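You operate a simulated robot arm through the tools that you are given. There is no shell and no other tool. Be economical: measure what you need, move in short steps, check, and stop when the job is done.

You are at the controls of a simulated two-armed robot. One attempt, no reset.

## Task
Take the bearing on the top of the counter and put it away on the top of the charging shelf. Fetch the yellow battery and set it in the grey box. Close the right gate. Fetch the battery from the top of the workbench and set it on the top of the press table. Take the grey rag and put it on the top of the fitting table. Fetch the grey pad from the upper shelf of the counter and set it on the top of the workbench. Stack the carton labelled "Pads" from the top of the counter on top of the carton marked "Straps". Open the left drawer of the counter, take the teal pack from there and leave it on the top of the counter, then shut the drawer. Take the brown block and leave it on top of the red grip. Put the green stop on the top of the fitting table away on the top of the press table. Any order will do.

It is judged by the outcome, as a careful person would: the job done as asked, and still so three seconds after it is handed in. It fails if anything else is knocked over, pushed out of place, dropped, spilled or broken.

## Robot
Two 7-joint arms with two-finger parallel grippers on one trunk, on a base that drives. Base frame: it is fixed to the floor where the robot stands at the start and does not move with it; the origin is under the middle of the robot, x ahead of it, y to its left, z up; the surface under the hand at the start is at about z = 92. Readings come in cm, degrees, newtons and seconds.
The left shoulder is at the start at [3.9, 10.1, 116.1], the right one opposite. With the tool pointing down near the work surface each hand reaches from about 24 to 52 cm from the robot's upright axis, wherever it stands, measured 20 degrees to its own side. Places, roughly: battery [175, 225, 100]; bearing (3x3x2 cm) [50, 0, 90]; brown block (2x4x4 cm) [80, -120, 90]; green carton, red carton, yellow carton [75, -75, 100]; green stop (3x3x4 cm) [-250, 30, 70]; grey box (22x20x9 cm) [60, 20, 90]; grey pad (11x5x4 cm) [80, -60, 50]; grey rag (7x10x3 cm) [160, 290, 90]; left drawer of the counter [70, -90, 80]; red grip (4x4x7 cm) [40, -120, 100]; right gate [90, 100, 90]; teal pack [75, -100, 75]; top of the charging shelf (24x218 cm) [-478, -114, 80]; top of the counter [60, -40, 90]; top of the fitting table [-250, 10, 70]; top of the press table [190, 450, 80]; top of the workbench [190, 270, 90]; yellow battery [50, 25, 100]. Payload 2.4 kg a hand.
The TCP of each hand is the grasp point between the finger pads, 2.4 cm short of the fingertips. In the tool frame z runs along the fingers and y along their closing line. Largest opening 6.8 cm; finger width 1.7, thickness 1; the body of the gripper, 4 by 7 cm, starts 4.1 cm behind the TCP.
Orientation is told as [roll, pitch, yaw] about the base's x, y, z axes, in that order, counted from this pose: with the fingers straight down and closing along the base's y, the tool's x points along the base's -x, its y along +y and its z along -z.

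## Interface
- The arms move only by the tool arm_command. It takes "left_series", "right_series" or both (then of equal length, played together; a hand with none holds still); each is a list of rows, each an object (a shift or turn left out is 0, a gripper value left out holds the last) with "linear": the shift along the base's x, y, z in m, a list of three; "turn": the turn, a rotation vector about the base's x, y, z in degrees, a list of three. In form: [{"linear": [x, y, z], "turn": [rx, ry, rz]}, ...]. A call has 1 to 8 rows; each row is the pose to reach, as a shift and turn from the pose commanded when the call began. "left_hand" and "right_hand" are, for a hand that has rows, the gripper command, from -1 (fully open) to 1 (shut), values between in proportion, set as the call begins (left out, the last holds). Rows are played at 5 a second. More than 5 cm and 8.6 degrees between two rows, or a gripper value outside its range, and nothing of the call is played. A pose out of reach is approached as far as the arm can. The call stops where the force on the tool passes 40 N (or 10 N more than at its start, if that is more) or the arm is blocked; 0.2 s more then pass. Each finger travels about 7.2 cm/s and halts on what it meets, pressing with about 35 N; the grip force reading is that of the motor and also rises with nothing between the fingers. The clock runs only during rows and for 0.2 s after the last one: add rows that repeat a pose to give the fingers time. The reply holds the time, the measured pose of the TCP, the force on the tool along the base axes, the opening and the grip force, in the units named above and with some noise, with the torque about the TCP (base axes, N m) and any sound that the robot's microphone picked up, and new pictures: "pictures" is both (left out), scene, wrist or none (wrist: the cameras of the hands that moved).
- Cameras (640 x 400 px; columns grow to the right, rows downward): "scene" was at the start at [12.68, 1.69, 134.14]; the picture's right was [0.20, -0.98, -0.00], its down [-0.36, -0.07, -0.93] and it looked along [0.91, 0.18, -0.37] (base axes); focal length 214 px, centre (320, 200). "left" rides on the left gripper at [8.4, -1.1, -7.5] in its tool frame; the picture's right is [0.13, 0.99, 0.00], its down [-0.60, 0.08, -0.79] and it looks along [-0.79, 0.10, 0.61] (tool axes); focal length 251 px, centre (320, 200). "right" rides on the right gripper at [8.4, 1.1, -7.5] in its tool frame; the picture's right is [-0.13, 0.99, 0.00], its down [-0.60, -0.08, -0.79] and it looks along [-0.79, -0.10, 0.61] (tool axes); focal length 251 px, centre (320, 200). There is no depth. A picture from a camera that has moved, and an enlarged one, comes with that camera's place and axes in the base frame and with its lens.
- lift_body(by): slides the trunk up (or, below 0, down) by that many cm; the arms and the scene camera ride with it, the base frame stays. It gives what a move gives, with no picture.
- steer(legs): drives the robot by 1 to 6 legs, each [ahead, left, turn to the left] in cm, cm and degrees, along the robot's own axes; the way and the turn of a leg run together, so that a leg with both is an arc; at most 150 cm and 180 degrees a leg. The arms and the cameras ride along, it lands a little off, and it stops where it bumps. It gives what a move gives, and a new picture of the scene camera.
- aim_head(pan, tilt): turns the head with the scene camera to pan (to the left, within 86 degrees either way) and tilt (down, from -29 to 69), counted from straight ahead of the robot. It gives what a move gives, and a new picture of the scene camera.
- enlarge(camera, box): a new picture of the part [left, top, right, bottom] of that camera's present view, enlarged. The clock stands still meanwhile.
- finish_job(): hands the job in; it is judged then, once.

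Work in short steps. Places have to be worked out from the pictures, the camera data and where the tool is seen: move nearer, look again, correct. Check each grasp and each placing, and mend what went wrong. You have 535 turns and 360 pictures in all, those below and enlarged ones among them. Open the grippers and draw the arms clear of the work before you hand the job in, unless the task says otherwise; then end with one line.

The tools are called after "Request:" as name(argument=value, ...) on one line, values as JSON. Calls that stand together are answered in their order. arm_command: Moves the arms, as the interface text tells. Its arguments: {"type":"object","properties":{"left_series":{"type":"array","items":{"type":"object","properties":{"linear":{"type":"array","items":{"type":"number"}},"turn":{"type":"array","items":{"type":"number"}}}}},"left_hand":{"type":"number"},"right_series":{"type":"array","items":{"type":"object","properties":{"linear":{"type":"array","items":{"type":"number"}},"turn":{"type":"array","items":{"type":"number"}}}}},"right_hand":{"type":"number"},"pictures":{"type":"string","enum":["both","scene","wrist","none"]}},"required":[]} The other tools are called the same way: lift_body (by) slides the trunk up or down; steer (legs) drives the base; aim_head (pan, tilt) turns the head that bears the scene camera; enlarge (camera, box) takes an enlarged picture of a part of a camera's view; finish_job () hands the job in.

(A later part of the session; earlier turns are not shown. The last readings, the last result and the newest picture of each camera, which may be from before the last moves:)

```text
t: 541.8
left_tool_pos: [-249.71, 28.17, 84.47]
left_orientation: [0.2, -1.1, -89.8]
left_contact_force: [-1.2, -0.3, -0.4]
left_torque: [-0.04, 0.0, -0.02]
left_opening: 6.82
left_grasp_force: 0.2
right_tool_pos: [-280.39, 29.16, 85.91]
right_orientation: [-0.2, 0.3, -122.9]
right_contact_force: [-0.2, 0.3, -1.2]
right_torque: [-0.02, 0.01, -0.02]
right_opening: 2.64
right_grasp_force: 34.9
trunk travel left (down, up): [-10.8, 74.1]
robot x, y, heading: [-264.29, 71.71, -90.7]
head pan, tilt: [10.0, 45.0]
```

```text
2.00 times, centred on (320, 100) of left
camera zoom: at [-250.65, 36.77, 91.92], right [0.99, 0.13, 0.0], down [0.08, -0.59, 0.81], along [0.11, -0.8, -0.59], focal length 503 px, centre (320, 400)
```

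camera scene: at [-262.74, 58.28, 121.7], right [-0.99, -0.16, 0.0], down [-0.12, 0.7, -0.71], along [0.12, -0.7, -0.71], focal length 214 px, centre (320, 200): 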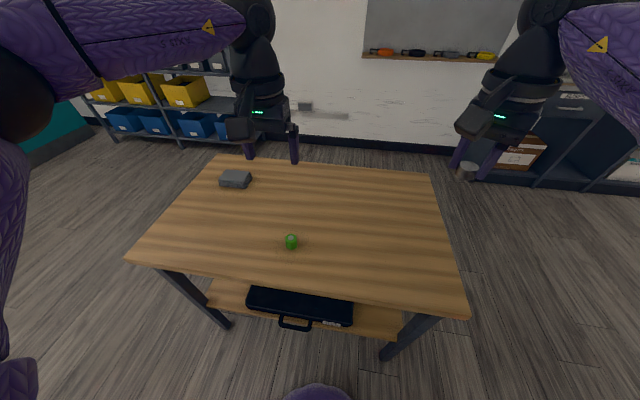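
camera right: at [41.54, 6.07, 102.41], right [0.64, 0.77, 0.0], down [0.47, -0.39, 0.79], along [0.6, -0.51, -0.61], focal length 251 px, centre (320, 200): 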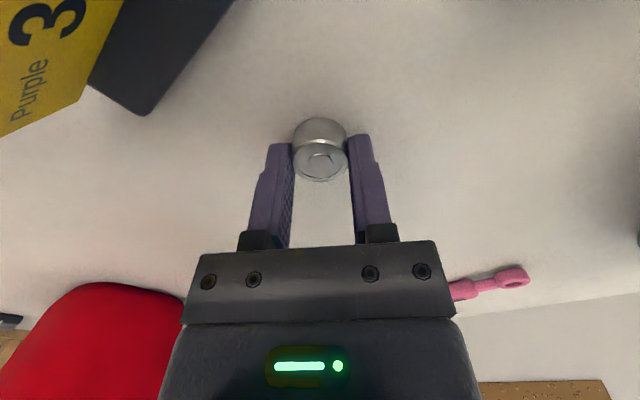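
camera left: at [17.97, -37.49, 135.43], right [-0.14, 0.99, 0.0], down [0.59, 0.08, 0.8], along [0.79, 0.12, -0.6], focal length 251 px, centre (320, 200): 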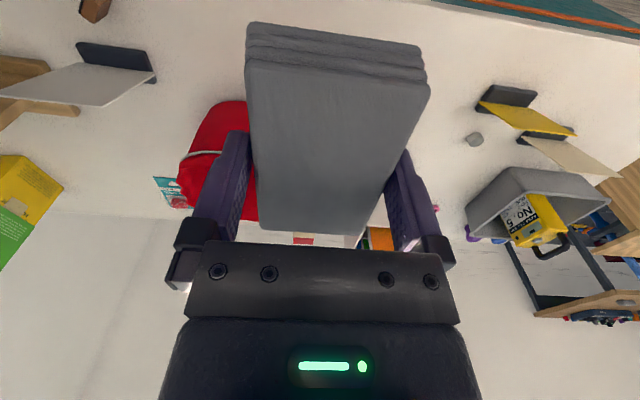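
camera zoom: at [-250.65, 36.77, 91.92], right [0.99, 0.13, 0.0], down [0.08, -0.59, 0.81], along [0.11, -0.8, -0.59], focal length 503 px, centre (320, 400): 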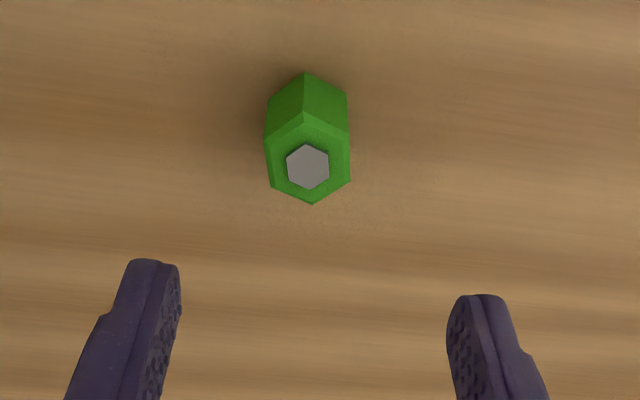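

Aligned. Lower 9.7 cm with the arm and grip.

Request:
arm_command(left_series=[{"linear": [0, -0.002, -0.04]}, {"linear": [0, -0.002, -0.075]}, {"linear": [0, -0.002, -0.097]}, {"linear": [0, -0.002, -0.097]}], pictures="wrist")

Request:
arm_command(left_hand=1, left_series=[{}, {}, {}, {}], pictures="none")

Request:
lift_body(by=25)

Request:
enlarge(camera="left", box=[0, 0, 640, 400])

```text
t: 542.8
left_tool_pos: [-249.66, 28.04, 74.87]
left_orientation: [0.2, -1.0, -89.8]
left_contact_force: [0.4, 0.7, -0.7]
left_torque: [0.01, -0.01, 0.01]
left_opening: 6.78
left_grasp_force: 0.0
right_tool_pos: [-280.33, 29.07, 85.81]
right_orientation: [-0.3, 0.3, -122.8]
right_contact_force: [-0.2, -0.1, -1.9]
right_torque: [-0.01, 0.0, 0.01]
right_opening: 2.67
right_grasp_force: 34.3
trunk travel left (down, up): [-10.8, 74.1]
robot x, y, heading: [-264.31, 71.57, -90.4]
head pan, tilt: [10.0, 45.0]
camera left: at [-250.67, 36.65, 82.14], right [0.99, 0.13, 0.0], down [0.08, -0.59, 0.8], along [0.11, -0.8, -0.59], focal length 251 px, centre (320, 200)
```

left: 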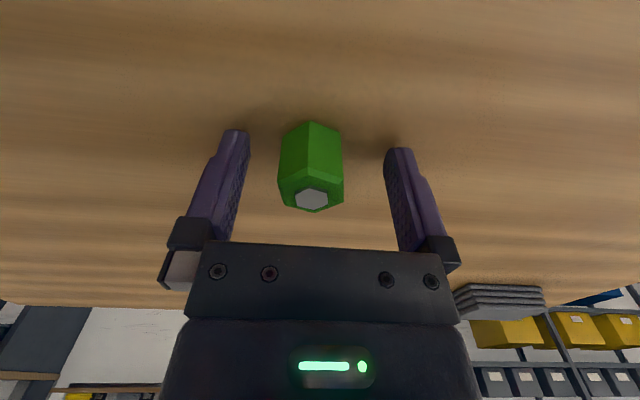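

```text
t: 543.8
left_tool_pos: [-249.61, 28.06, 74.79]
left_orientation: [0.2, -1.0, -89.8]
left_contact_force: [-0.1, -0.5, 0.2]
left_torque: [0.0, 0.01, 0.0]
left_opening: 2.86
left_grasp_force: 34.8
right_tool_pos: [-280.43, 29.0, 85.92]
right_orientation: [-0.2, 0.4, -122.8]
right_contact_force: [0.9, -0.3, -0.4]
right_torque: [0.01, -0.03, 0.01]
right_opening: 2.67
right_grasp_force: 34.9
trunk travel left (down, up): [-10.8, 74.1]
robot x, y, heading: [-263.76, 71.37, -90.6]
head pan, tilt: [10.0, 45.0]
```

```text
t: 546.4
left_tool_pos: [-249.59, 28.21, 100.41]
left_orientation: [0.0, -1.9, -89.8]
left_contact_force: [0.4, 0.5, -0.4]
left_torque: [0.02, 0.01, -0.04]
left_opening: 2.86
left_grasp_force: 35.4
right_tool_pos: [-280.46, 29.03, 110.96]
right_orientation: [-0.3, 0.3, -122.9]
right_contact_force: [0.6, 0.8, -1.1]
right_torque: [0.02, 0.0, 0.0]
right_opening: 2.65
right_grasp_force: 35.7
trunk travel left (down, up): [-35.8, 49.1]
robot x, y, heading: [-264.01, 71.32, -90.7]
head pan, tilt: [10.0, 45.0]
```

```text
1.00 times, centred on (320, 200) of left (not enlarged: the box is as wide or as high as the picture)
camera zoom: at [-250.56, 36.87, 107.58], right [0.99, 0.13, 0.0], down [0.08, -0.58, 0.81], along [0.11, -0.81, -0.58], focal length 251 px, centre (320, 200)
```

zoom: 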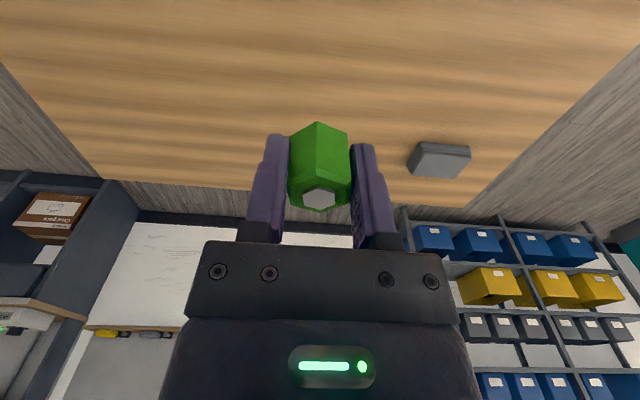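

Stop held. Now to the charging shelf: move past the table's far end, then face −x and look.

Request:
steer(legs=[[-6, 0, 0], [0, -76, 0], [115, 0, 0], [0, 0, -89.5]])

Request:
aim_head(pan=10, tilt=20)

```text
t: 560.4
left_tool_pos: [-383.78, -52.48, 100.37]
left_orientation: [0.2, -1.9, -179.3]
left_contact_force: [-0.3, 0.2, -0.1]
left_torque: [-0.01, 0.04, 0.03]
left_opening: 2.86
left_grasp_force: 35.0
right_tool_pos: [-383.19, -21.57, 110.88]
right_orientation: [-0.2, 0.4, 147.6]
right_contact_force: [-0.2, 0.8, -0.9]
right_torque: [0.03, -0.02, 0.02]
right_opening: 2.68
right_grasp_force: 35.0
trunk travel left (down, up): [-35.8, 49.1]
robot x, y, heading: [-340.6, -37.89, 180.1]
head pan, tilt: [10.0, 45.0]
camera scene: at [-352.32, -39.14, 128.79], right [-0.17, 0.99, 0.0], down [0.7, 0.12, -0.71], along [-0.7, -0.12, -0.71], focal length 214 px, centre (320, 200)
```

scene: 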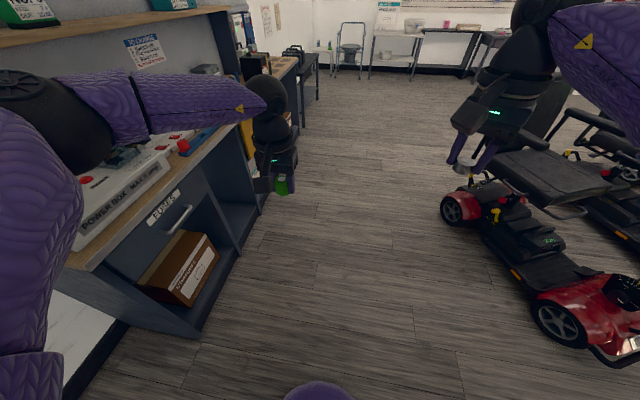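

```text
t: 561.3
left_tool_pos: [-383.75, -52.43, 100.44]
left_orientation: [0.2, -2.0, -179.4]
left_contact_force: [0.5, 0.5, -0.7]
left_torque: [0.0, 0.0, 0.01]
left_opening: 2.85
left_grasp_force: 34.9
right_tool_pos: [-383.21, -21.55, 110.88]
right_orientation: [-0.2, 0.3, 147.7]
right_contact_force: [0.9, -0.4, -0.8]
right_torque: [0.02, 0.0, 0.01]
right_opening: 2.67
right_grasp_force: 34.6
trunk travel left (down, up): [-35.8, 49.1]
robot x, y, heading: [-340.35, -37.54, 180.0]
head pan, tilt: [10.0, 20.0]
camera scene: at [-353.48, -39.35, 132.64], right [-0.17, 0.99, 0.0], down [0.34, 0.06, -0.94], along [-0.93, -0.16, -0.34], focal length 214 px, centre (320, 200)
```

scene: 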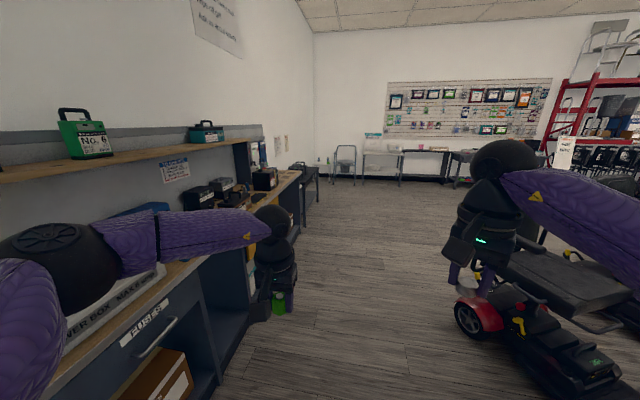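

The charging bench runs along the −y wall from x≈-370 to -587. I drive alongside and face it (−y).

Request:
steer(legs=[[75, -8, 0], [0, 0, 90]])

Request:
aim_head(pan=0, tilt=20)

```text
t: 569.4
left_tool_pos: [-400.31, -72.57, 100.45]
left_orientation: [0.1, -1.9, -87.1]
left_contact_force: [0.1, 0.1, 0.1]
left_torque: [-0.01, 0.01, -0.02]
left_opening: 2.87
left_grasp_force: 34.9
right_tool_pos: [-431.18, -73.01, 110.91]
right_orientation: [-0.1, 0.3, -120.1]
right_contact_force: [-0.3, -0.3, -0.9]
right_torque: [0.01, 0.03, 0.0]
right_opening: 2.67
right_grasp_force: 35.7
trunk travel left (down, up): [-35.8, 49.1]
robot x, y, heading: [-416.69, -29.66, -87.8]
head pan, tilt: [10.0, 20.0]
camera scene: at [-414.61, -42.9, 132.65], right [-0.98, -0.21, 0.0], down [-0.07, 0.34, -0.94], along [0.19, -0.92, -0.34], focal length 214 px, centre (320, 200)
```

scene: 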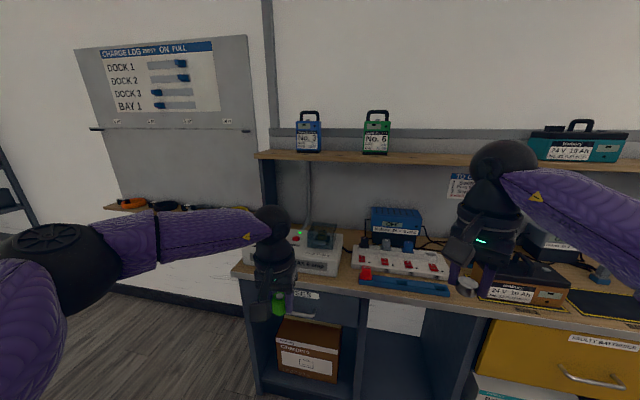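

```text
t: 570.1
left_tool_pos: [-400.3, -72.63, 100.41]
left_orientation: [0.1, -1.8, -87.2]
left_contact_force: [0.4, -0.1, -0.5]
left_torque: [-0.01, 0.02, 0.01]
left_opening: 2.86
left_grasp_force: 35.1
right_tool_pos: [-431.13, -73.1, 110.83]
right_orientation: [-0.2, 0.3, -120.3]
right_contact_force: [0.1, 0.5, -0.6]
right_torque: [-0.01, 0.0, -0.02]
right_opening: 2.69
right_grasp_force: 35.5
trunk travel left (down, up): [-35.8, 49.1]
robot x, y, heading: [-416.74, -29.33, -88.0]
head pan, tilt: [0.0, 20.0]
camera scene: at [-416.22, -43.1, 132.65], right [-1.0, -0.03, 0.0], down [-0.01, 0.34, -0.94], along [0.03, -0.94, -0.34], focal length 214 px, centre (320, 200)
```

scene: 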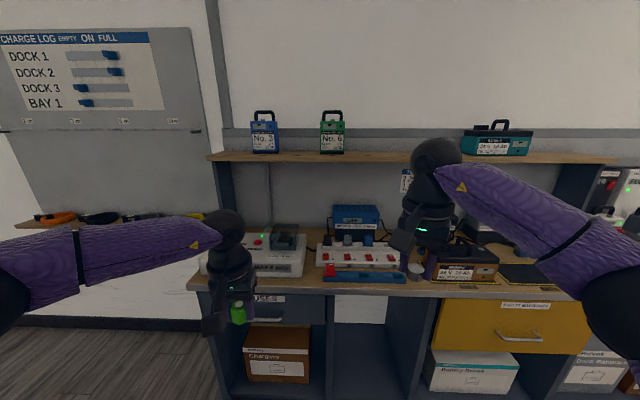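

The desktop (front edge y≈-102, z≈80) matches "24×218" in front of the raised rear part (starting y≈-126). I zoom to find a free spot.

Request:
enlarge(camera="scene", box=[190, 200, 450, 310])

Request:
aim_head(pan=-45, tilt=30)

```text
2.46 times, centred on (320, 255) of scene
camera zoom: at [-416.22, -43.1, 132.65], right [-1.0, -0.03, 0.0], down [-0.01, 0.34, -0.94], along [0.03, -0.94, -0.34], focal length 528 px, centre (320, 65)
```

zoom: 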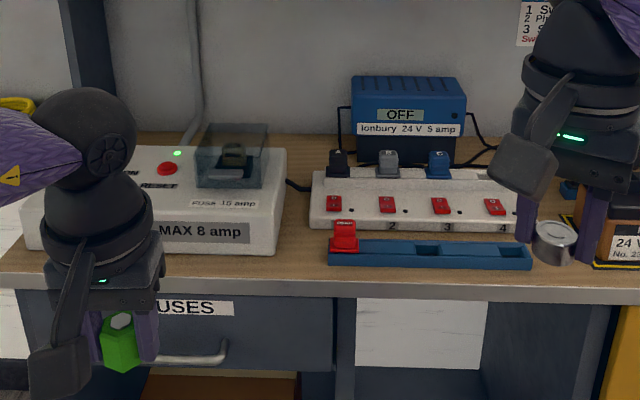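

```text
t: 571.2
left_tool_pos: [-400.3, -72.49, 100.37]
left_orientation: [0.1, -1.8, -87.2]
left_contact_force: [-0.2, -0.2, -0.4]
left_torque: [-0.01, -0.01, 0.02]
left_opening: 2.88
left_grasp_force: 34.9
right_tool_pos: [-431.04, -73.02, 110.97]
right_orientation: [-0.2, 0.4, -120.2]
right_contact_force: [-0.8, -0.4, -0.8]
right_torque: [0.06, 0.01, 0.04]
right_opening: 2.67
right_grasp_force: 35.3
trunk travel left (down, up): [-35.8, 49.1]
robot x, y, heading: [-416.66, -29.51, -88.1]
head pan, tilt: [-45.0, 30.0]
camera scene: at [-422.71, -40.41, 131.05], right [-0.73, 0.68, 0.0], down [0.34, 0.37, -0.87], along [-0.59, -0.63, -0.5], focal length 214 px, centre (320, 200)
```

scene: 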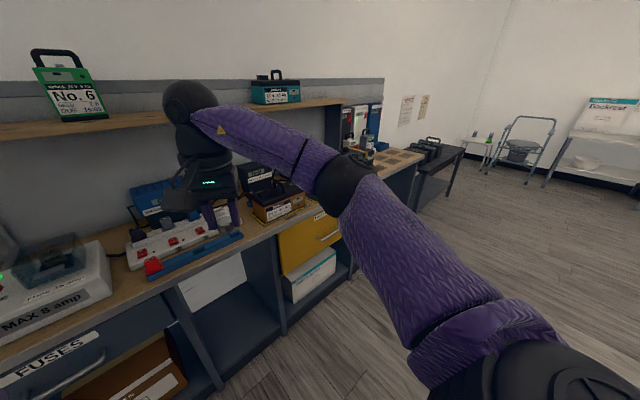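

I'll put the bearing in the free gap at ≈(-411.8,-107) on the desktop. First rotate the right hand so it closes front–back and retract the left hand.

Request:
arm_command(right_series=[{"turn": [0, 0, -8]}, {"turn": [0, 0, -16]}, {"turn": [0, 0, -24]}, {"turn": [0, 0, -32]}, {"turn": [0, 0, -40]}, {"turn": [0, 0, -48]}, {"turn": [0, 0, -56]}, {"turn": [0, 0, -62]}], left_series=[{"linear": [0.005, 0.02, 0.01]}, {"linear": [0.01, 0.04, 0.02]}, {"linear": [0.015, 0.06, 0.03]}, {"linear": [0.02, 0.08, 0.04]}, {"linear": [0.025, 0.1, 0.05]}, {"linear": [0.03, 0.12, 0.06]}, {"linear": [0.03, 0.13, 0.07]}, {"linear": [0.03, 0.14, 0.08]}], pictures="none")

Request:
lift_body(by=-12)

Request:
steer(legs=[[0, 0, -2], [20, 18, 0]])

Request:
aim_head(pan=-10, tilt=35)

```text
t: 573.0
left_tool_pos: [-397.27, -58.55, 108.29]
left_orientation: [0.1, -1.9, -87.2]
left_contact_force: [1.0, -0.5, -0.4]
left_torque: [0.0, 0.0, 0.0]
left_opening: 2.86
left_grasp_force: 34.7
right_tool_pos: [-431.06, -73.12, 110.94]
right_orientation: [-0.2, 0.3, 177.6]
right_contact_force: [0.1, 0.6, -1.3]
right_torque: [0.01, 0.0, 0.01]
right_opening: 2.69
right_grasp_force: 35.1
trunk travel left (down, up): [-35.8, 49.1]
robot x, y, heading: [-416.9, -29.82, -88.1]
head pan, tilt: [-45.0, 30.0]
```

```text
t: 574.5
left_tool_pos: [-397.26, -58.67, 96.44]
left_orientation: [0.1, -2.0, -87.1]
left_contact_force: [0.2, 0.0, 0.0]
left_torque: [0.0, -0.01, 0.01]
left_opening: 2.87
left_grasp_force: 35.1
right_tool_pos: [-431.12, -73.11, 98.96]
right_orientation: [-0.2, 0.3, 177.8]
right_contact_force: [-0.2, -0.1, -0.2]
right_torque: [0.0, -0.04, 0.01]
right_opening: 2.7
right_grasp_force: 34.9
trunk travel left (down, up): [-23.8, 61.1]
robot x, y, heading: [-416.56, -29.72, -88.1]
head pan, tilt: [-45.0, 30.0]
```

```text
t: 576.8
left_tool_pos: [-380.03, -79.38, 96.44]
left_orientation: [0.0, -1.9, -89.3]
left_contact_force: [-0.1, 0.0, -0.7]
left_torque: [0.0, -0.03, 0.0]
left_opening: 2.89
left_grasp_force: 35.0
right_tool_pos: [-414.27, -92.82, 98.82]
right_orientation: [-0.3, 0.2, 175.8]
right_contact_force: [-0.2, -0.8, -0.4]
right_torque: [-0.03, 0.02, -0.02]
right_opening: 2.67
right_grasp_force: 35.4
trunk travel left (down, up): [-23.8, 61.1]
robot x, y, heading: [-398.93, -49.61, -89.9]
head pan, tilt: [-45.0, 30.0]
camera scene: at [-404.79, -62.88, 118.9], right [-0.71, 0.71, 0.0], down [0.35, 0.35, -0.87], along [-0.61, -0.61, -0.5], focal length 214 px, centre (320, 200)
```

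scene: 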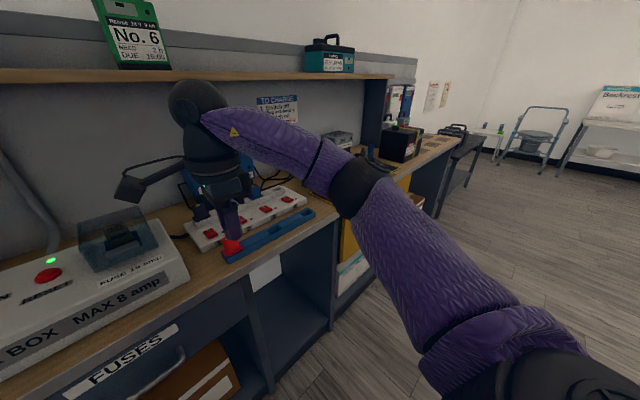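

```text
t: 577.8
left_tool_pos: [-380.05, -79.49, 96.44]
left_orientation: [0.1, -1.9, -89.2]
left_contact_force: [0.0, -0.3, -0.3]
left_torque: [0.01, 0.01, 0.01]
left_opening: 2.89
left_grasp_force: 34.8
right_tool_pos: [-414.36, -92.77, 98.88]
right_orientation: [-0.3, 0.3, 175.8]
right_contact_force: [-0.4, 0.0, -0.3]
right_torque: [0.0, 0.02, 0.02]
right_opening: 2.68
right_grasp_force: 35.1
trunk travel left (down, up): [-23.8, 61.1]
robot x, y, heading: [-398.26, -50.33, -90.1]
head pan, tilt: [-10.0, 35.0]
camera scene: at [-399.94, -65.15, 118.12], right [-0.98, 0.17, 0.0], down [0.1, 0.56, -0.82], along [-0.14, -0.81, -0.57], focal length 214 px, centre (320, 200)
```

scene: 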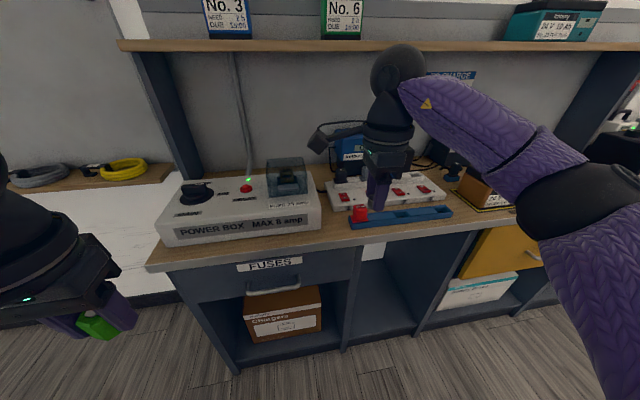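

Gap confirmed: x −415…−407.8, y −102…−116. I advance 11 cm and bring the bearing over (-411.4,-107).

Request:
steer(legs=[[11, 0, 0]])

Request:
arm_command(right_series=[{"linear": [0.015, -0.015, 0], "turn": [0, 0, 2]}, {"linear": [0.03, -0.032, -0.02], "turn": [0, 0, 4]}, {"linear": [0.03, -0.032, -0.06], "turn": [0, 0, 4]}], pictures="both")

```text
t: 579.0
left_tool_pos: [-380.08, -90.55, 96.37]
left_orientation: [0.1, -1.9, -89.2]
left_contact_force: [-1.0, 0.1, -1.1]
left_torque: [0.02, -0.01, -0.01]
left_opening: 2.86
left_grasp_force: 34.8
right_tool_pos: [-414.36, -103.87, 98.98]
right_orientation: [-0.3, 0.4, 175.7]
right_contact_force: [0.3, -0.2, -1.2]
right_torque: [-0.01, -0.05, 0.04]
right_opening: 2.67
right_grasp_force: 35.1
trunk travel left (down, up): [-23.8, 61.1]
robot x, y, heading: [-398.52, -61.0, -90.0]
head pan, tilt: [-10.0, 35.0]
camera scene: at [-399.92, -76.31, 118.11], right [-0.98, 0.17, 0.0], down [0.1, 0.57, -0.82], along [-0.14, -0.81, -0.57], focal length 214 px, centre (320, 200)
```

scene: 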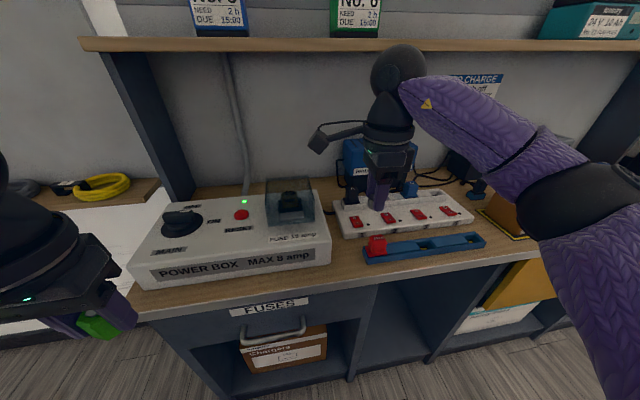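

```text
t: 579.8
left_tool_pos: [-379.98, -90.59, 96.36]
left_orientation: [0.0, -1.9, -89.1]
left_contact_force: [0.1, -0.5, -0.4]
left_torque: [0.01, -0.01, -0.01]
left_opening: 2.86
left_grasp_force: 35.2
right_tool_pos: [-411.33, -107.11, 92.93]
right_orientation: [-0.2, 0.3, 179.8]
right_contact_force: [-0.2, -0.4, -0.7]
right_torque: [0.03, -0.01, 0.02]
right_opening: 2.64
right_grasp_force: 34.7
trunk travel left (down, up): [-23.8, 61.1]
robot x, y, heading: [-399.01, -61.22, -90.2]
head pan, tilt: [-10.0, 35.0]
camera scene: at [-399.91, -76.3, 118.11], right [-0.98, 0.17, 0.0], down [0.1, 0.57, -0.82], along [-0.14, -0.81, -0.57], focal length 214 px, centre (320, 200)
camera right: at [-402.97, -108.36, 100.36], right [-0.13, -0.99, 0.0], down [-0.61, 0.08, 0.79], along [-0.78, 0.11, -0.61], focal length 251 px, centre (320, 200)
```

scene: 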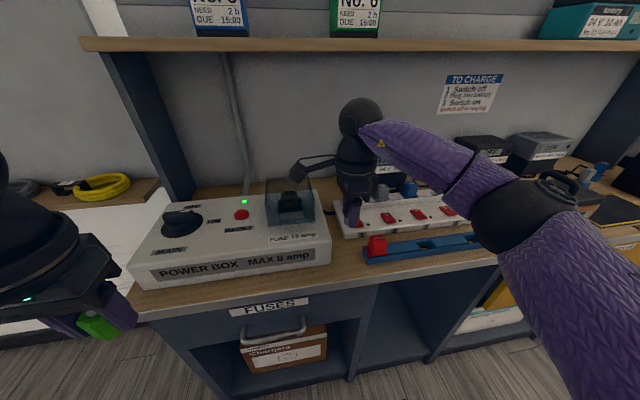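
right: 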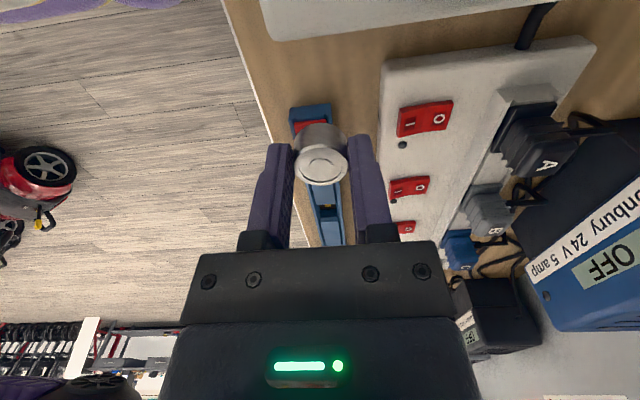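

The landing spot is clear between the box and the blue bar. I lower to contact.

Request:
arm_command(right_series=[{"linear": [-0.003, 0, -0.04]}, {"linear": [-0.003, 0, -0.08]}, {"linear": [-0.003, 0, -0.095]}, {"linear": [-0.003, 0, -0.1]}, {"linear": [-0.003, 0, -0.105]}, {"linear": [-0.003, 0, -0.11]}, {"linear": [-0.003, 0, -0.115]}], pictures="wrist")

```text
t: 580.7
left_tool_pos: [-380.07, -90.28, 96.62]
left_orientation: [0.1, -2.1, -89.1]
left_contact_force: [-0.1, 0.1, -0.6]
left_torque: [-0.01, 0.03, 0.0]
left_opening: 2.86
left_grasp_force: 34.8
right_tool_pos: [-411.53, -107.3, 84.3]
right_orientation: [0.9, 1.2, 179.8]
right_contact_force: [-4.2, 7.2, 24.6]
right_torque: [-0.85, -2.57, 0.54]
right_opening: 2.66
right_grasp_force: 34.9
trunk travel left (down, up): [-23.8, 61.1]
robot x, y, heading: [-398.54, -61.13, -90.1]
head pan, tilt: [-10.0, 35.0]
stopped in row 4 (right hand): the force on the tool passed its limit at 47 N (the readings are from after the stop); the commanded pose is now the measured one
camera right: at [-403.25, -108.33, 91.89], right [-0.14, -0.99, 0.01], down [-0.62, 0.09, 0.78], along [-0.77, 0.1, -0.63], focal length 251 px, centre (320, 200)
```

right: 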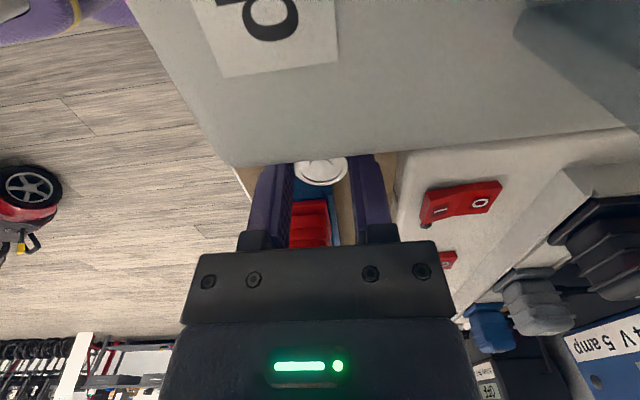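

Torque shows the wrist camera touched the power box. I raise, rotate the hand +90° (camera toward the robot), and retry.

Request:
arm_command(right_series=[{"linear": [0, 0, 0.03], "turn": [0, 0, 0]}, {"linear": [0, 0.02, 0.06], "turn": [0, 0, 8]}, {"linear": [0, 0.04, 0.08], "turn": [0, 0, 16]}, {"linear": [0, 0.04, 0.08], "turn": [0, 0, 24]}, {"linear": [0, 0.04, 0.08], "turn": [0, 0, 32]}, {"linear": [0, 0.04, 0.08], "turn": [0, 0, 40]}, {"linear": [0, 0.04, 0.08], "turn": [0, 0, 48]}], pictures="none")

Request:
arm_command(right_series=[{"turn": [0, 0, 8]}, {"turn": [0, 0, 16]}, {"turn": [0, 0, 24]}, {"turn": [0, 0, 32]}, {"turn": [0, 0, 40]}, {"turn": [0, 0, 42]}], pictures="both")

```text
t: 582.3
left_tool_pos: [-380.07, -90.54, 96.39]
left_orientation: [0.1, -1.9, -89.2]
left_contact_force: [-0.4, 0.3, -0.5]
left_torque: [-0.01, -0.03, -0.03]
left_opening: 2.87
left_grasp_force: 34.9
right_tool_pos: [-411.61, -103.37, 91.97]
right_orientation: [0.4, 1.0, -132.2]
right_contact_force: [-0.1, 0.3, -1.1]
right_torque: [0.01, 0.01, 0.0]
right_opening: 2.68
right_grasp_force: 34.9
trunk travel left (down, up): [-23.8, 61.1]
robot x, y, heading: [-398.32, -61.73, -90.1]
head pan, tilt: [-10.0, 35.0]
```

```text
t: 583.7
left_tool_pos: [-379.97, -90.64, 96.33]
left_orientation: [0.1, -2.0, -89.2]
left_contact_force: [0.3, 0.2, -0.2]
left_torque: [0.0, -0.02, -0.03]
left_opening: 2.87
left_grasp_force: 35.1
right_tool_pos: [-411.42, -103.4, 91.88]
right_orientation: [0.4, 1.0, -90.2]
right_contact_force: [-1.1, -0.1, -1.0]
right_torque: [0.0, 0.02, -0.01]
right_opening: 2.67
right_grasp_force: 34.4
trunk travel left (down, up): [-23.8, 61.1]
robot x, y, heading: [-398.38, -61.29, -89.9]
head pan, tilt: [-10.0, 35.0]
camera scene: at [-399.93, -76.29, 118.12], right [-0.98, 0.17, 0.0], down [0.1, 0.57, -0.82], along [-0.14, -0.81, -0.57], focal length 214 px, centre (320, 200)
camera right: at [-410.47, -95.17, 99.5], right [0.99, -0.13, 0.01], down [-0.09, -0.62, 0.78], along [-0.1, -0.78, -0.62], focal length 251 px, centre (320, 200)
```

scene: 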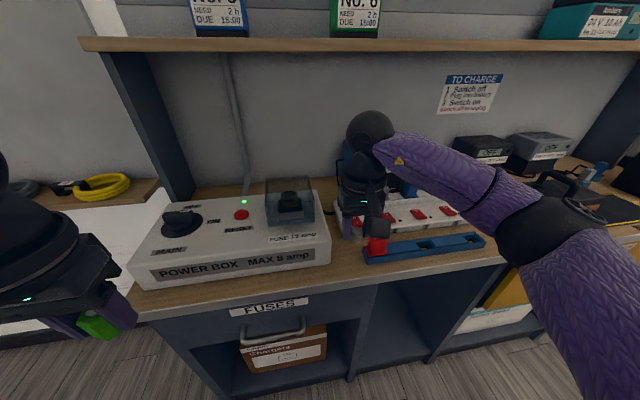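
right: 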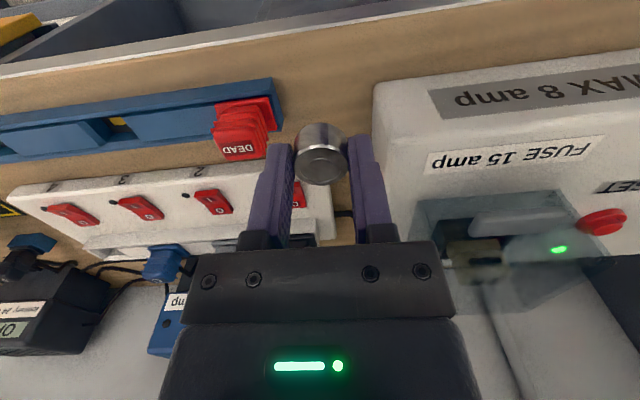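

Now it's clear: the gap lies between the red plug and the power box. I target (-411.3,-106) and lower.

Request:
arm_command(right_series=[{"linear": [0.001, -0.026, 0], "turn": [-1, 0.4, 0]}, {"linear": [0.001, -0.026, -0.04], "turn": [-1, 0.4, 0]}, {"linear": [0.001, -0.026, -0.06], "turn": [-1, 0.4, 0]}], pictures="wrist")

```text
t: 584.5
left_tool_pos: [-380.14, -90.47, 96.35]
left_orientation: [0.1, -2.0, -89.2]
left_contact_force: [0.2, -0.1, -0.2]
left_torque: [-0.01, -0.01, 0.0]
left_opening: 2.86
left_grasp_force: 34.9
right_tool_pos: [-411.41, -106.06, 85.74]
right_orientation: [0.0, -0.1, -90.4]
right_contact_force: [-0.4, 0.1, -0.6]
right_torque: [-0.01, 0.01, 0.01]
right_opening: 2.69
right_grasp_force: 35.0
trunk travel left (down, up): [-23.8, 61.1]
robot x, y, heading: [-398.51, -61.49, -90.0]
head pan, tilt: [-10.0, 35.0]
camera right: at [-410.27, -97.65, 93.28], right [0.99, -0.14, 0.0], down [-0.08, -0.6, 0.79], along [-0.11, -0.79, -0.61], focal length 251 px, centre (320, 200)
```

right: 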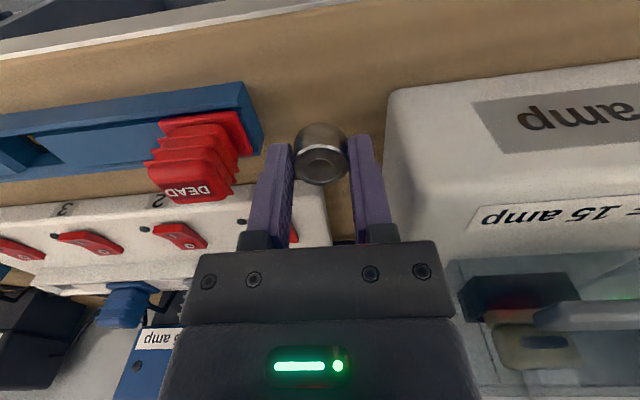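

Request:
arm_command(right_series=[{"linear": [0, 0, -0.012]}, {"linear": [0, 0, -0.022]}, {"linear": [0, 0, -0.028]}, {"linear": [0, 0, -0.033]}, {"linear": [0, 0, -0.037]}], pictures="none")

```text
t: 585.7
left_tool_pos: [-380.03, -90.36, 96.54]
left_orientation: [0.1, -1.9, -89.1]
left_contact_force: [0.4, -0.1, -0.4]
left_torque: [-0.01, 0.05, 0.0]
left_opening: 2.84
left_grasp_force: 34.9
right_tool_pos: [-411.41, -105.96, 82.35]
right_orientation: [0.1, -0.5, -90.5]
right_contact_force: [-3.6, -2.7, 29.8]
right_torque: [-0.19, 0.08, -0.01]
right_opening: 2.72
right_grasp_force: 35.1
trunk travel left (down, up): [-23.8, 61.1]
robot x, y, heading: [-398.55, -61.34, -90.0]
head pan, tilt: [-10.0, 35.0]
```

Contact as expected. I open only slightly (3.4 cm) and rise.

Request:
arm_command(right_hand=0.0, right_series=[{"linear": [0, 0, 0.001]}, {"linear": [0, 0, 0.001]}, {"linear": [0, 0, 0.03]}, {"linear": [0, 0.0, 0.07]}, {"linear": [0, 0.02, 0.11]}, {"linear": [0, 0.06, 0.13]}, {"linear": [0, 0.1, 0.14]}], pictures="wrist")

Request:
enlarge(camera="scene", box=[120, 150, 500, 320])

```text
t: 587.3
left_tool_pos: [-380.0, -90.54, 96.42]
left_orientation: [0.1, -1.9, -89.3]
left_contact_force: [-0.4, 0.4, 0.4]
left_torque: [-0.03, -0.04, 0.02]
left_opening: 2.87
left_grasp_force: 34.9
right_tool_pos: [-411.44, -95.93, 96.32]
right_orientation: [0.0, -0.1, -90.5]
right_contact_force: [0.1, 0.1, 0.4]
right_torque: [0.0, 0.0, -0.01]
right_opening: 3.39
right_grasp_force: 0.0
trunk travel left (down, up): [-23.8, 61.1]
robot x, y, heading: [-398.39, -60.91, -90.0]
head pan, tilt: [-10.0, 35.0]
camera right: at [-410.26, -87.53, 103.77], right [0.99, -0.14, 0.0], down [-0.08, -0.6, 0.79], along [-0.11, -0.79, -0.61], focal length 251 px, centre (320, 200)
```

right: 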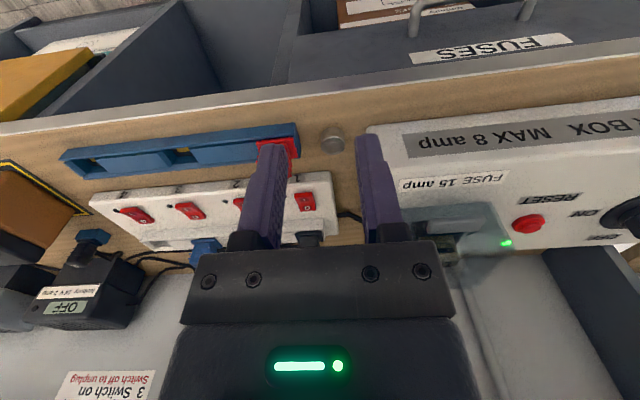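

```text
1.68 times, centred on (310, 235) of scene
camera zoom: at [-399.94, -76.28, 118.12], right [-0.98, 0.17, 0.0], down [0.1, 0.57, -0.82], along [-0.14, -0.81, -0.57], focal length 361 px, centre (337, 141)
```

zoom: 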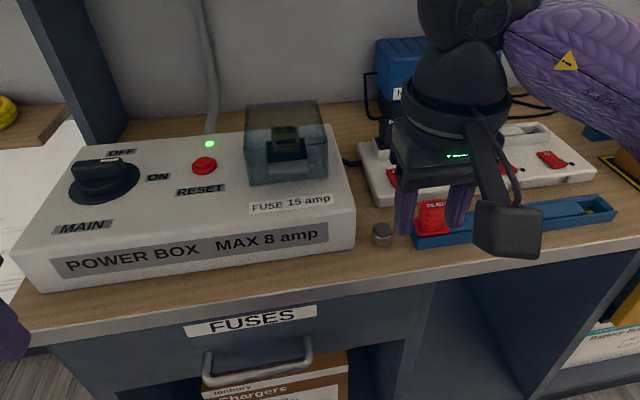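

Bearing placed. Final item: the green stop to the press table. I raise and travel back.

Request:
lift_body(by=14)

Request:
steer(legs=[[-8, 0, 0], [0, 130, 0], [0, 115, 0], [0, 0, 90], [108, 40, 0]])

```text
t: 589.0
left_tool_pos: [-380.0, -90.66, 110.41]
left_orientation: [0.1, -1.8, -89.2]
left_contact_force: [0.2, -0.2, 0.1]
left_torque: [0.01, -0.01, -0.02]
left_opening: 2.85
left_grasp_force: 35.2
right_tool_pos: [-411.41, -96.06, 110.22]
right_orientation: [0.0, 0.0, -90.4]
right_contact_force: [-0.2, 0.0, 0.3]
right_torque: [0.05, -0.02, -0.05]
right_opening: 3.38
right_grasp_force: 0.0
trunk travel left (down, up): [-37.8, 47.1]
robot x, y, heading: [-398.41, -60.97, -89.9]
head pan, tilt: [-10.0, 35.0]
```

```text
t: 610.9
left_tool_pos: [-17.79, 8.36, 110.52]
left_orientation: [0.1, -2.0, 3.2]
left_contact_force: [-0.7, -0.8, 0.2]
left_torque: [-0.02, 0.03, -0.03]
left_opening: 2.87
left_grasp_force: 34.9
right_tool_pos: [-11.24, -22.82, 110.26]
right_orientation: [0.1, 0.0, 2.0]
right_contact_force: [0.0, -1.5, 0.1]
right_torque: [0.01, 0.0, 0.0]
right_opening: 3.41
right_grasp_force: 0.1
trunk travel left (down, up): [-37.8, 47.1]
robot x, y, heading: [-46.2, -11.36, 2.2]
head pan, tilt: [-10.0, 35.0]
camera scene: at [-34.18, -12.39, 132.28], right [-0.13, -0.99, 0.0], down [-0.57, 0.08, -0.82], along [0.81, -0.11, -0.57], focal length 214 px, centre (320, 200)
```

scene: 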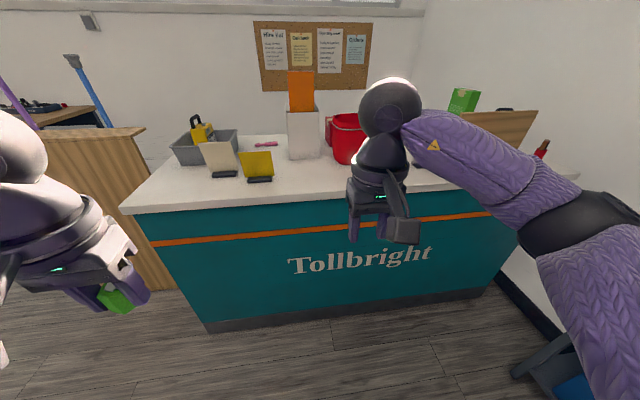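

Request:
steer(legs=[[0, 0, -2.2], [0, 150, 0], [0, 25, 0], [66, 62, 0], [66, 62, 0], [0, 140, 0]])

Request:
aim_head(pan=10, tilt=35)

```text
t: 635.4
left_tool_pos: [109.5, 447.56, 110.43]
left_orientation: [0.2, -1.8, 2.3]
left_contact_force: [-0.1, -0.1, -0.2]
left_torque: [-0.02, 0.0, 0.02]
left_opening: 2.86
left_grasp_force: 34.8
right_tool_pos: [115.72, 416.37, 110.21]
right_orientation: [0.0, -0.1, 1.0]
right_contact_force: [0.2, -0.6, 0.1]
right_torque: [0.01, 0.0, -0.01]
right_opening: 3.42
right_grasp_force: 0.1
trunk travel left (down, up): [-37.8, 47.1]
robot x, y, heading: [80.64, 428.53, 1.1]
head pan, tilt: [-10.0, 35.0]
camera scene: at [92.84, 427.05, 132.29], right [-0.15, -0.99, 0.0], down [-0.57, 0.09, -0.82], along [0.81, -0.12, -0.57], focal length 214 px, centre (320, 200)
```

scene: 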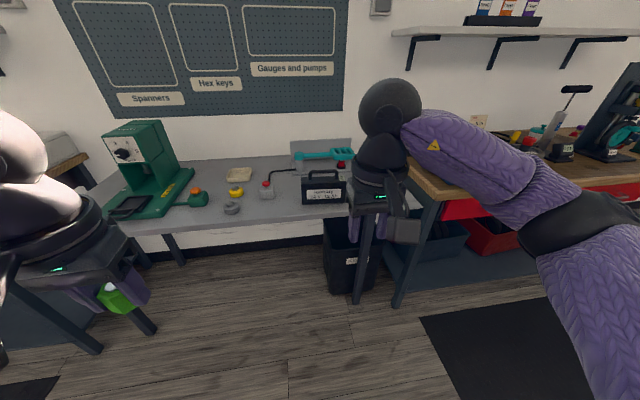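

```text
t: 636.3
left_tool_pos: [109.44, 447.57, 110.4]
left_orientation: [0.1, -1.8, 2.3]
left_contact_force: [-0.1, 0.2, 0.5]
left_torque: [0.03, -0.01, 0.01]
left_opening: 2.86
left_grasp_force: 34.9
right_tool_pos: [115.78, 416.31, 110.27]
right_orientation: [0.1, -0.1, 1.1]
right_contact_force: [-1.3, 0.4, 0.5]
right_torque: [0.01, 0.0, 0.01]
right_opening: 3.4
right_grasp_force: 0.0
trunk travel left (down, up): [-37.8, 47.1]
robot x, y, heading: [80.56, 428.4, 1.4]
head pan, tilt: [10.0, 35.0]
camera scene: at [92.76, 430.08, 132.29], right [0.2, -0.98, 0.0], down [-0.56, -0.11, -0.82], along [0.8, 0.16, -0.57], focal length 214 px, centre (320, 200)
```

scene: 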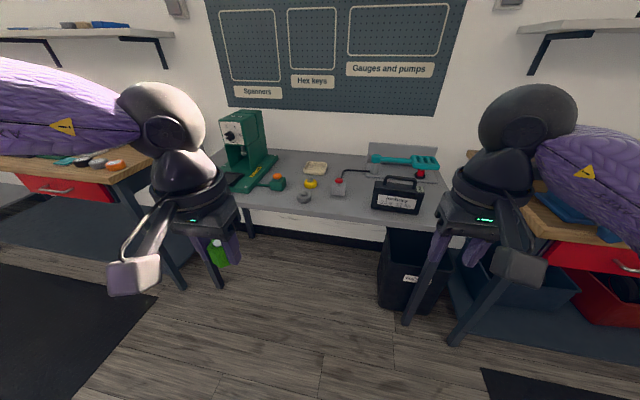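

Request:
enlarge(camera="scene", box=[220, 130, 450, 260])

```text
2.78 times, centred on (335, 195) of scene
camera zoom: at [92.76, 430.08, 132.29], right [0.2, -0.98, 0.0], down [-0.56, -0.11, -0.82], along [0.8, 0.16, -0.57], focal length 597 px, centre (278, 214)
```

zoom: 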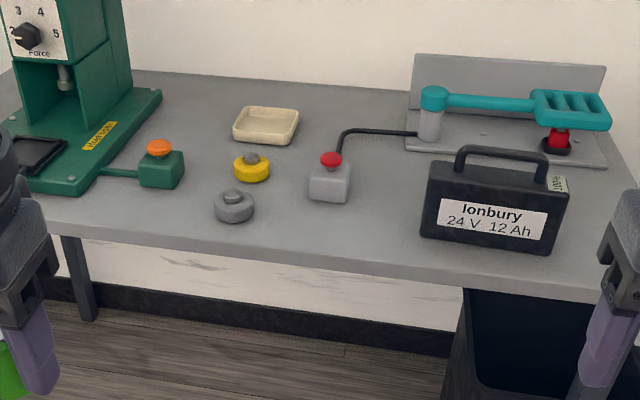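

Free spot at ≈(167,428.5) between the red-button box and the battery. I raise/retract the right hand, then approach.

Request:
arm_command(right_series=[{"linear": [-0.01, -0.01, 0.04]}, {"linear": [-0.03, -0.02, 0.08]}, {"linear": [-0.05, -0.03, 0.12]}, {"linear": [-0.07, -0.04, 0.15]}], left_series=[{"linear": [0.03, -0.01, 0]}, {"linear": [0.06, -0.02, 0]}, {"linear": [0.09, -0.03, 0]}, {"linear": [0.12, -0.03, 0]}], pictures="none")

Request:
steer(legs=[[0, 0, -1.4], [43, -16, 0]])

Request:
enlarge(camera="left", box=[0, 0, 640, 400])

```text
t: 637.3
left_tool_pos: [121.47, 444.66, 110.35]
left_orientation: [0.2, -1.9, 2.4]
left_contact_force: [0.8, -0.2, -1.1]
left_torque: [0.0, 0.01, 0.0]
left_opening: 2.88
left_grasp_force: 34.8
right_tool_pos: [108.86, 412.47, 125.31]
right_orientation: [0.1, 0.0, 1.0]
right_contact_force: [-0.4, 0.8, -0.2]
right_torque: [-0.01, 0.03, 0.0]
right_opening: 3.41
right_grasp_force: 0.1
trunk travel left (down, up): [-37.8, 47.1]
robot x, y, heading: [80.51, 428.47, 1.2]
head pan, tilt: [10.0, 35.0]
```

```text
t: 640.4
left_tool_pos: [164.88, 426.94, 110.36]
left_orientation: [0.1, -1.9, 0.4]
left_contact_force: [-0.4, 0.5, -0.1]
left_torque: [0.0, 0.01, -0.01]
left_opening: 2.87
left_grasp_force: 35.6
right_tool_pos: [151.33, 395.33, 125.42]
right_orientation: [0.0, 0.0, -0.9]
right_contact_force: [-0.1, -0.1, -0.2]
right_torque: [-0.02, 0.01, -0.01]
right_opening: 3.39
right_grasp_force: 0.0
trunk travel left (down, up): [-37.8, 47.1]
robot x, y, heading: [123.54, 411.96, -0.5]
head pan, tilt: [10.0, 35.0]
camera scene: at [135.85, 413.37, 132.28], right [0.17, -0.99, 0.0], down [-0.57, -0.09, -0.82], along [0.81, 0.14, -0.57], focal length 214 px, centre (320, 200)
```

scene: 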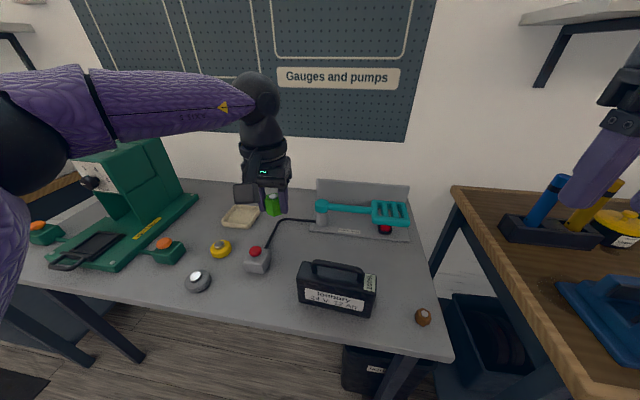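

```text
1.00 times, centred on (320, 200) of left (not enlarged: the box is as wide or as high as the picture)
camera zoom: at [156.56, 425.77, 117.52], right [-0.14, 0.99, 0.0], down [0.58, 0.08, 0.81], along [0.81, 0.11, -0.58], focal length 251 px, centre (320, 200)
```

zoom: 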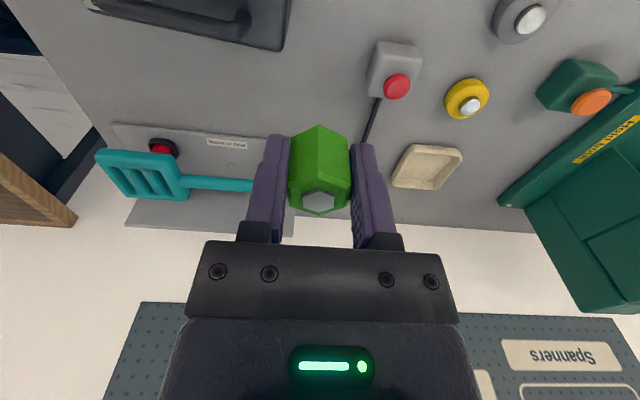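

I shift to (167,429), level the hand, lower by trunk 22, then arm to contact.

Request:
arm_command(left_series=[{"linear": [0.012, 0.01, 0], "turn": [0, 1, 0]}, {"linear": [0.021, 0.021, 0], "turn": [0, 1.9, 0]}], pictures="none")

Request:
lift_body(by=-22)

Request:
arm_command(left_series=[{"linear": [0, 0, -0.015]}, {"linear": [0, 0, -0.03]}, {"linear": [0, 0, -0.045]}, {"linear": [0, 0, -0.052]}], pictures="scene")

```text
t: 641.0
left_tool_pos: [167.05, 429.03, 110.21]
left_orientation: [0.1, 0.0, 0.4]
left_contact_force: [0.0, -0.5, -0.3]
left_torque: [-0.02, -0.03, -0.01]
left_opening: 2.87
left_grasp_force: 35.1
right_tool_pos: [151.21, 395.29, 125.35]
right_orientation: [0.0, 0.0, -0.8]
right_contact_force: [0.2, -0.4, 0.3]
right_torque: [-0.02, 0.0, -0.02]
right_opening: 3.4
right_grasp_force: 0.1
trunk travel left (down, up): [-37.8, 47.1]
robot x, y, heading: [123.61, 412.34, -0.3]
head pan, tilt: [10.0, 35.0]
```

```text
t: 643.3
left_tool_pos: [167.02, 429.05, 88.27]
left_orientation: [0.1, -0.1, 0.4]
left_contact_force: [0.3, -0.9, -0.4]
left_torque: [-0.03, -0.03, 0.0]
left_opening: 2.86
left_grasp_force: 35.0
right_tool_pos: [151.16, 395.28, 103.42]
right_orientation: [0.1, -0.1, -1.0]
right_contact_force: [-0.3, 0.1, -0.2]
right_torque: [-0.03, -0.03, 0.01]
right_opening: 3.4
right_grasp_force: 0.1
trunk travel left (down, up): [-15.8, 69.1]
robot x, y, heading: [123.31, 412.37, -0.2]
head pan, tilt: [10.0, 35.0]
```

```text
t: 644.3
left_tool_pos: [167.13, 429.08, 82.99]
left_orientation: [0.1, 0.0, 0.4]
left_contact_force: [0.3, 0.0, -0.5]
left_torque: [0.0, 0.0, -0.02]
left_opening: 2.87
left_grasp_force: 34.9
right_tool_pos: [151.23, 395.26, 103.36]
right_orientation: [0.2, -0.1, -0.9]
right_contact_force: [0.3, -0.1, 0.2]
right_torque: [-0.01, 0.01, 0.02]
right_opening: 3.38
right_grasp_force: 0.1
trunk travel left (down, up): [-15.8, 69.1]
robot x, y, heading: [123.66, 411.97, -0.7]
head pan, tilt: [10.0, 35.0]
camera scene: at [140.76, 413.35, 109.95], right [0.17, -0.99, 0.0], down [-0.57, -0.09, -0.82], along [0.81, 0.14, -0.57], focal length 214 px, centre (320, 200)
```

scene: 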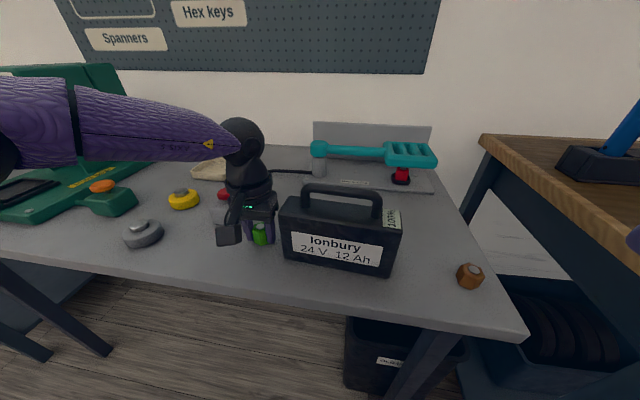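

Still about 1 cm above. Lower in small steps to contact.

Request:
arm_command(left_series=[{"linear": [0, 0, -0.004]}, {"linear": [0, 0, -0.008]}, {"linear": [0, 0, -0.011]}, {"linear": [0, 0, -0.014]}], pictures="none")

```text
t: 645.0
left_tool_pos: [167.05, 428.89, 82.79]
left_orientation: [0.0, -0.8, 0.3]
left_contact_force: [-9.1, 1.4, 24.9]
left_torque: [0.05, 0.14, -0.02]
left_opening: 2.89
left_grasp_force: 34.9
right_tool_pos: [151.02, 395.29, 103.45]
right_orientation: [0.0, -0.2, -0.9]
right_contact_force: [-0.1, -0.4, -0.2]
right_torque: [0.03, -0.01, -0.03]
right_opening: 3.4
right_grasp_force: 0.0
trunk travel left (down, up): [-15.8, 69.1]
robot x, y, heading: [123.61, 412.04, -0.2]
head pan, tilt: [10.0, 35.0]
stopped in row 3 (left hand): the force on the tool passed its limit at 46 N (the readings are from after the stop); the commanded pose is now the measured one
```

Contact. Release gently and rise.

Request:
arm_command(left_hand=-0.3, left_series=[{}, {}, {}, {"linear": [0, 0, 0.04]}, {"linear": [0, 0, 0.08]}, {"linear": [0, 0, 0.12]}, {"linear": [0, 0, 0.16]}], pictures="none")

Request:
lift_body(by=15)

Request:
enlarge(camera="scene", box=[60, 120, 500, 360])

```text
t: 646.6
left_tool_pos: [167.08, 429.33, 98.46]
left_orientation: [0.0, -0.5, 0.6]
left_contact_force: [-0.1, -0.5, 0.0]
left_torque: [-0.03, -0.07, -0.01]
left_opening: 4.45
left_grasp_force: 0.1
right_tool_pos: [151.2, 395.27, 103.29]
right_orientation: [0.0, 0.0, -0.8]
right_contact_force: [0.8, 0.7, 0.6]
right_torque: [0.01, 0.04, -0.01]
right_opening: 3.42
right_grasp_force: 0.1
trunk travel left (down, up): [-15.8, 69.1]
robot x, y, heading: [123.59, 412.22, -0.7]
head pan, tilt: [10.0, 35.0]
```

```text
t: 648.3
left_tool_pos: [163.73, 429.37, 117.62]
left_orientation: [-0.1, -7.0, 0.4]
left_contact_force: [-0.3, 0.3, 0.2]
left_torque: [0.01, 0.02, -0.03]
left_opening: 4.41
left_grasp_force: 0.0
right_tool_pos: [151.27, 395.29, 118.3]
right_orientation: [0.0, 0.0, -0.8]
right_contact_force: [-0.8, -1.0, 0.0]
right_torque: [-0.01, -0.03, -0.02]
right_opening: 3.4
right_grasp_force: 0.0
trunk travel left (down, up): [-30.8, 54.1]
robot x, y, heading: [123.33, 412.04, -0.7]
head pan, tilt: [10.0, 35.0]
```

```text
1.45 times, centred on (280, 240) of scene
camera zoom: at [137.06, 413.39, 125.21], right [0.17, -0.99, 0.0], down [-0.57, -0.1, -0.82], along [0.81, 0.14, -0.57], focal length 312 px, centre (378, 142)
```

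zoom: 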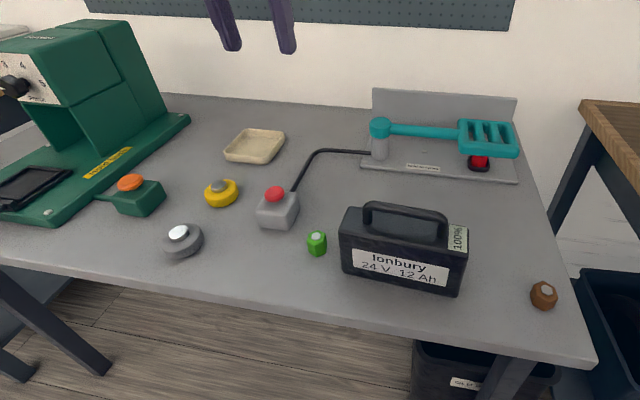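

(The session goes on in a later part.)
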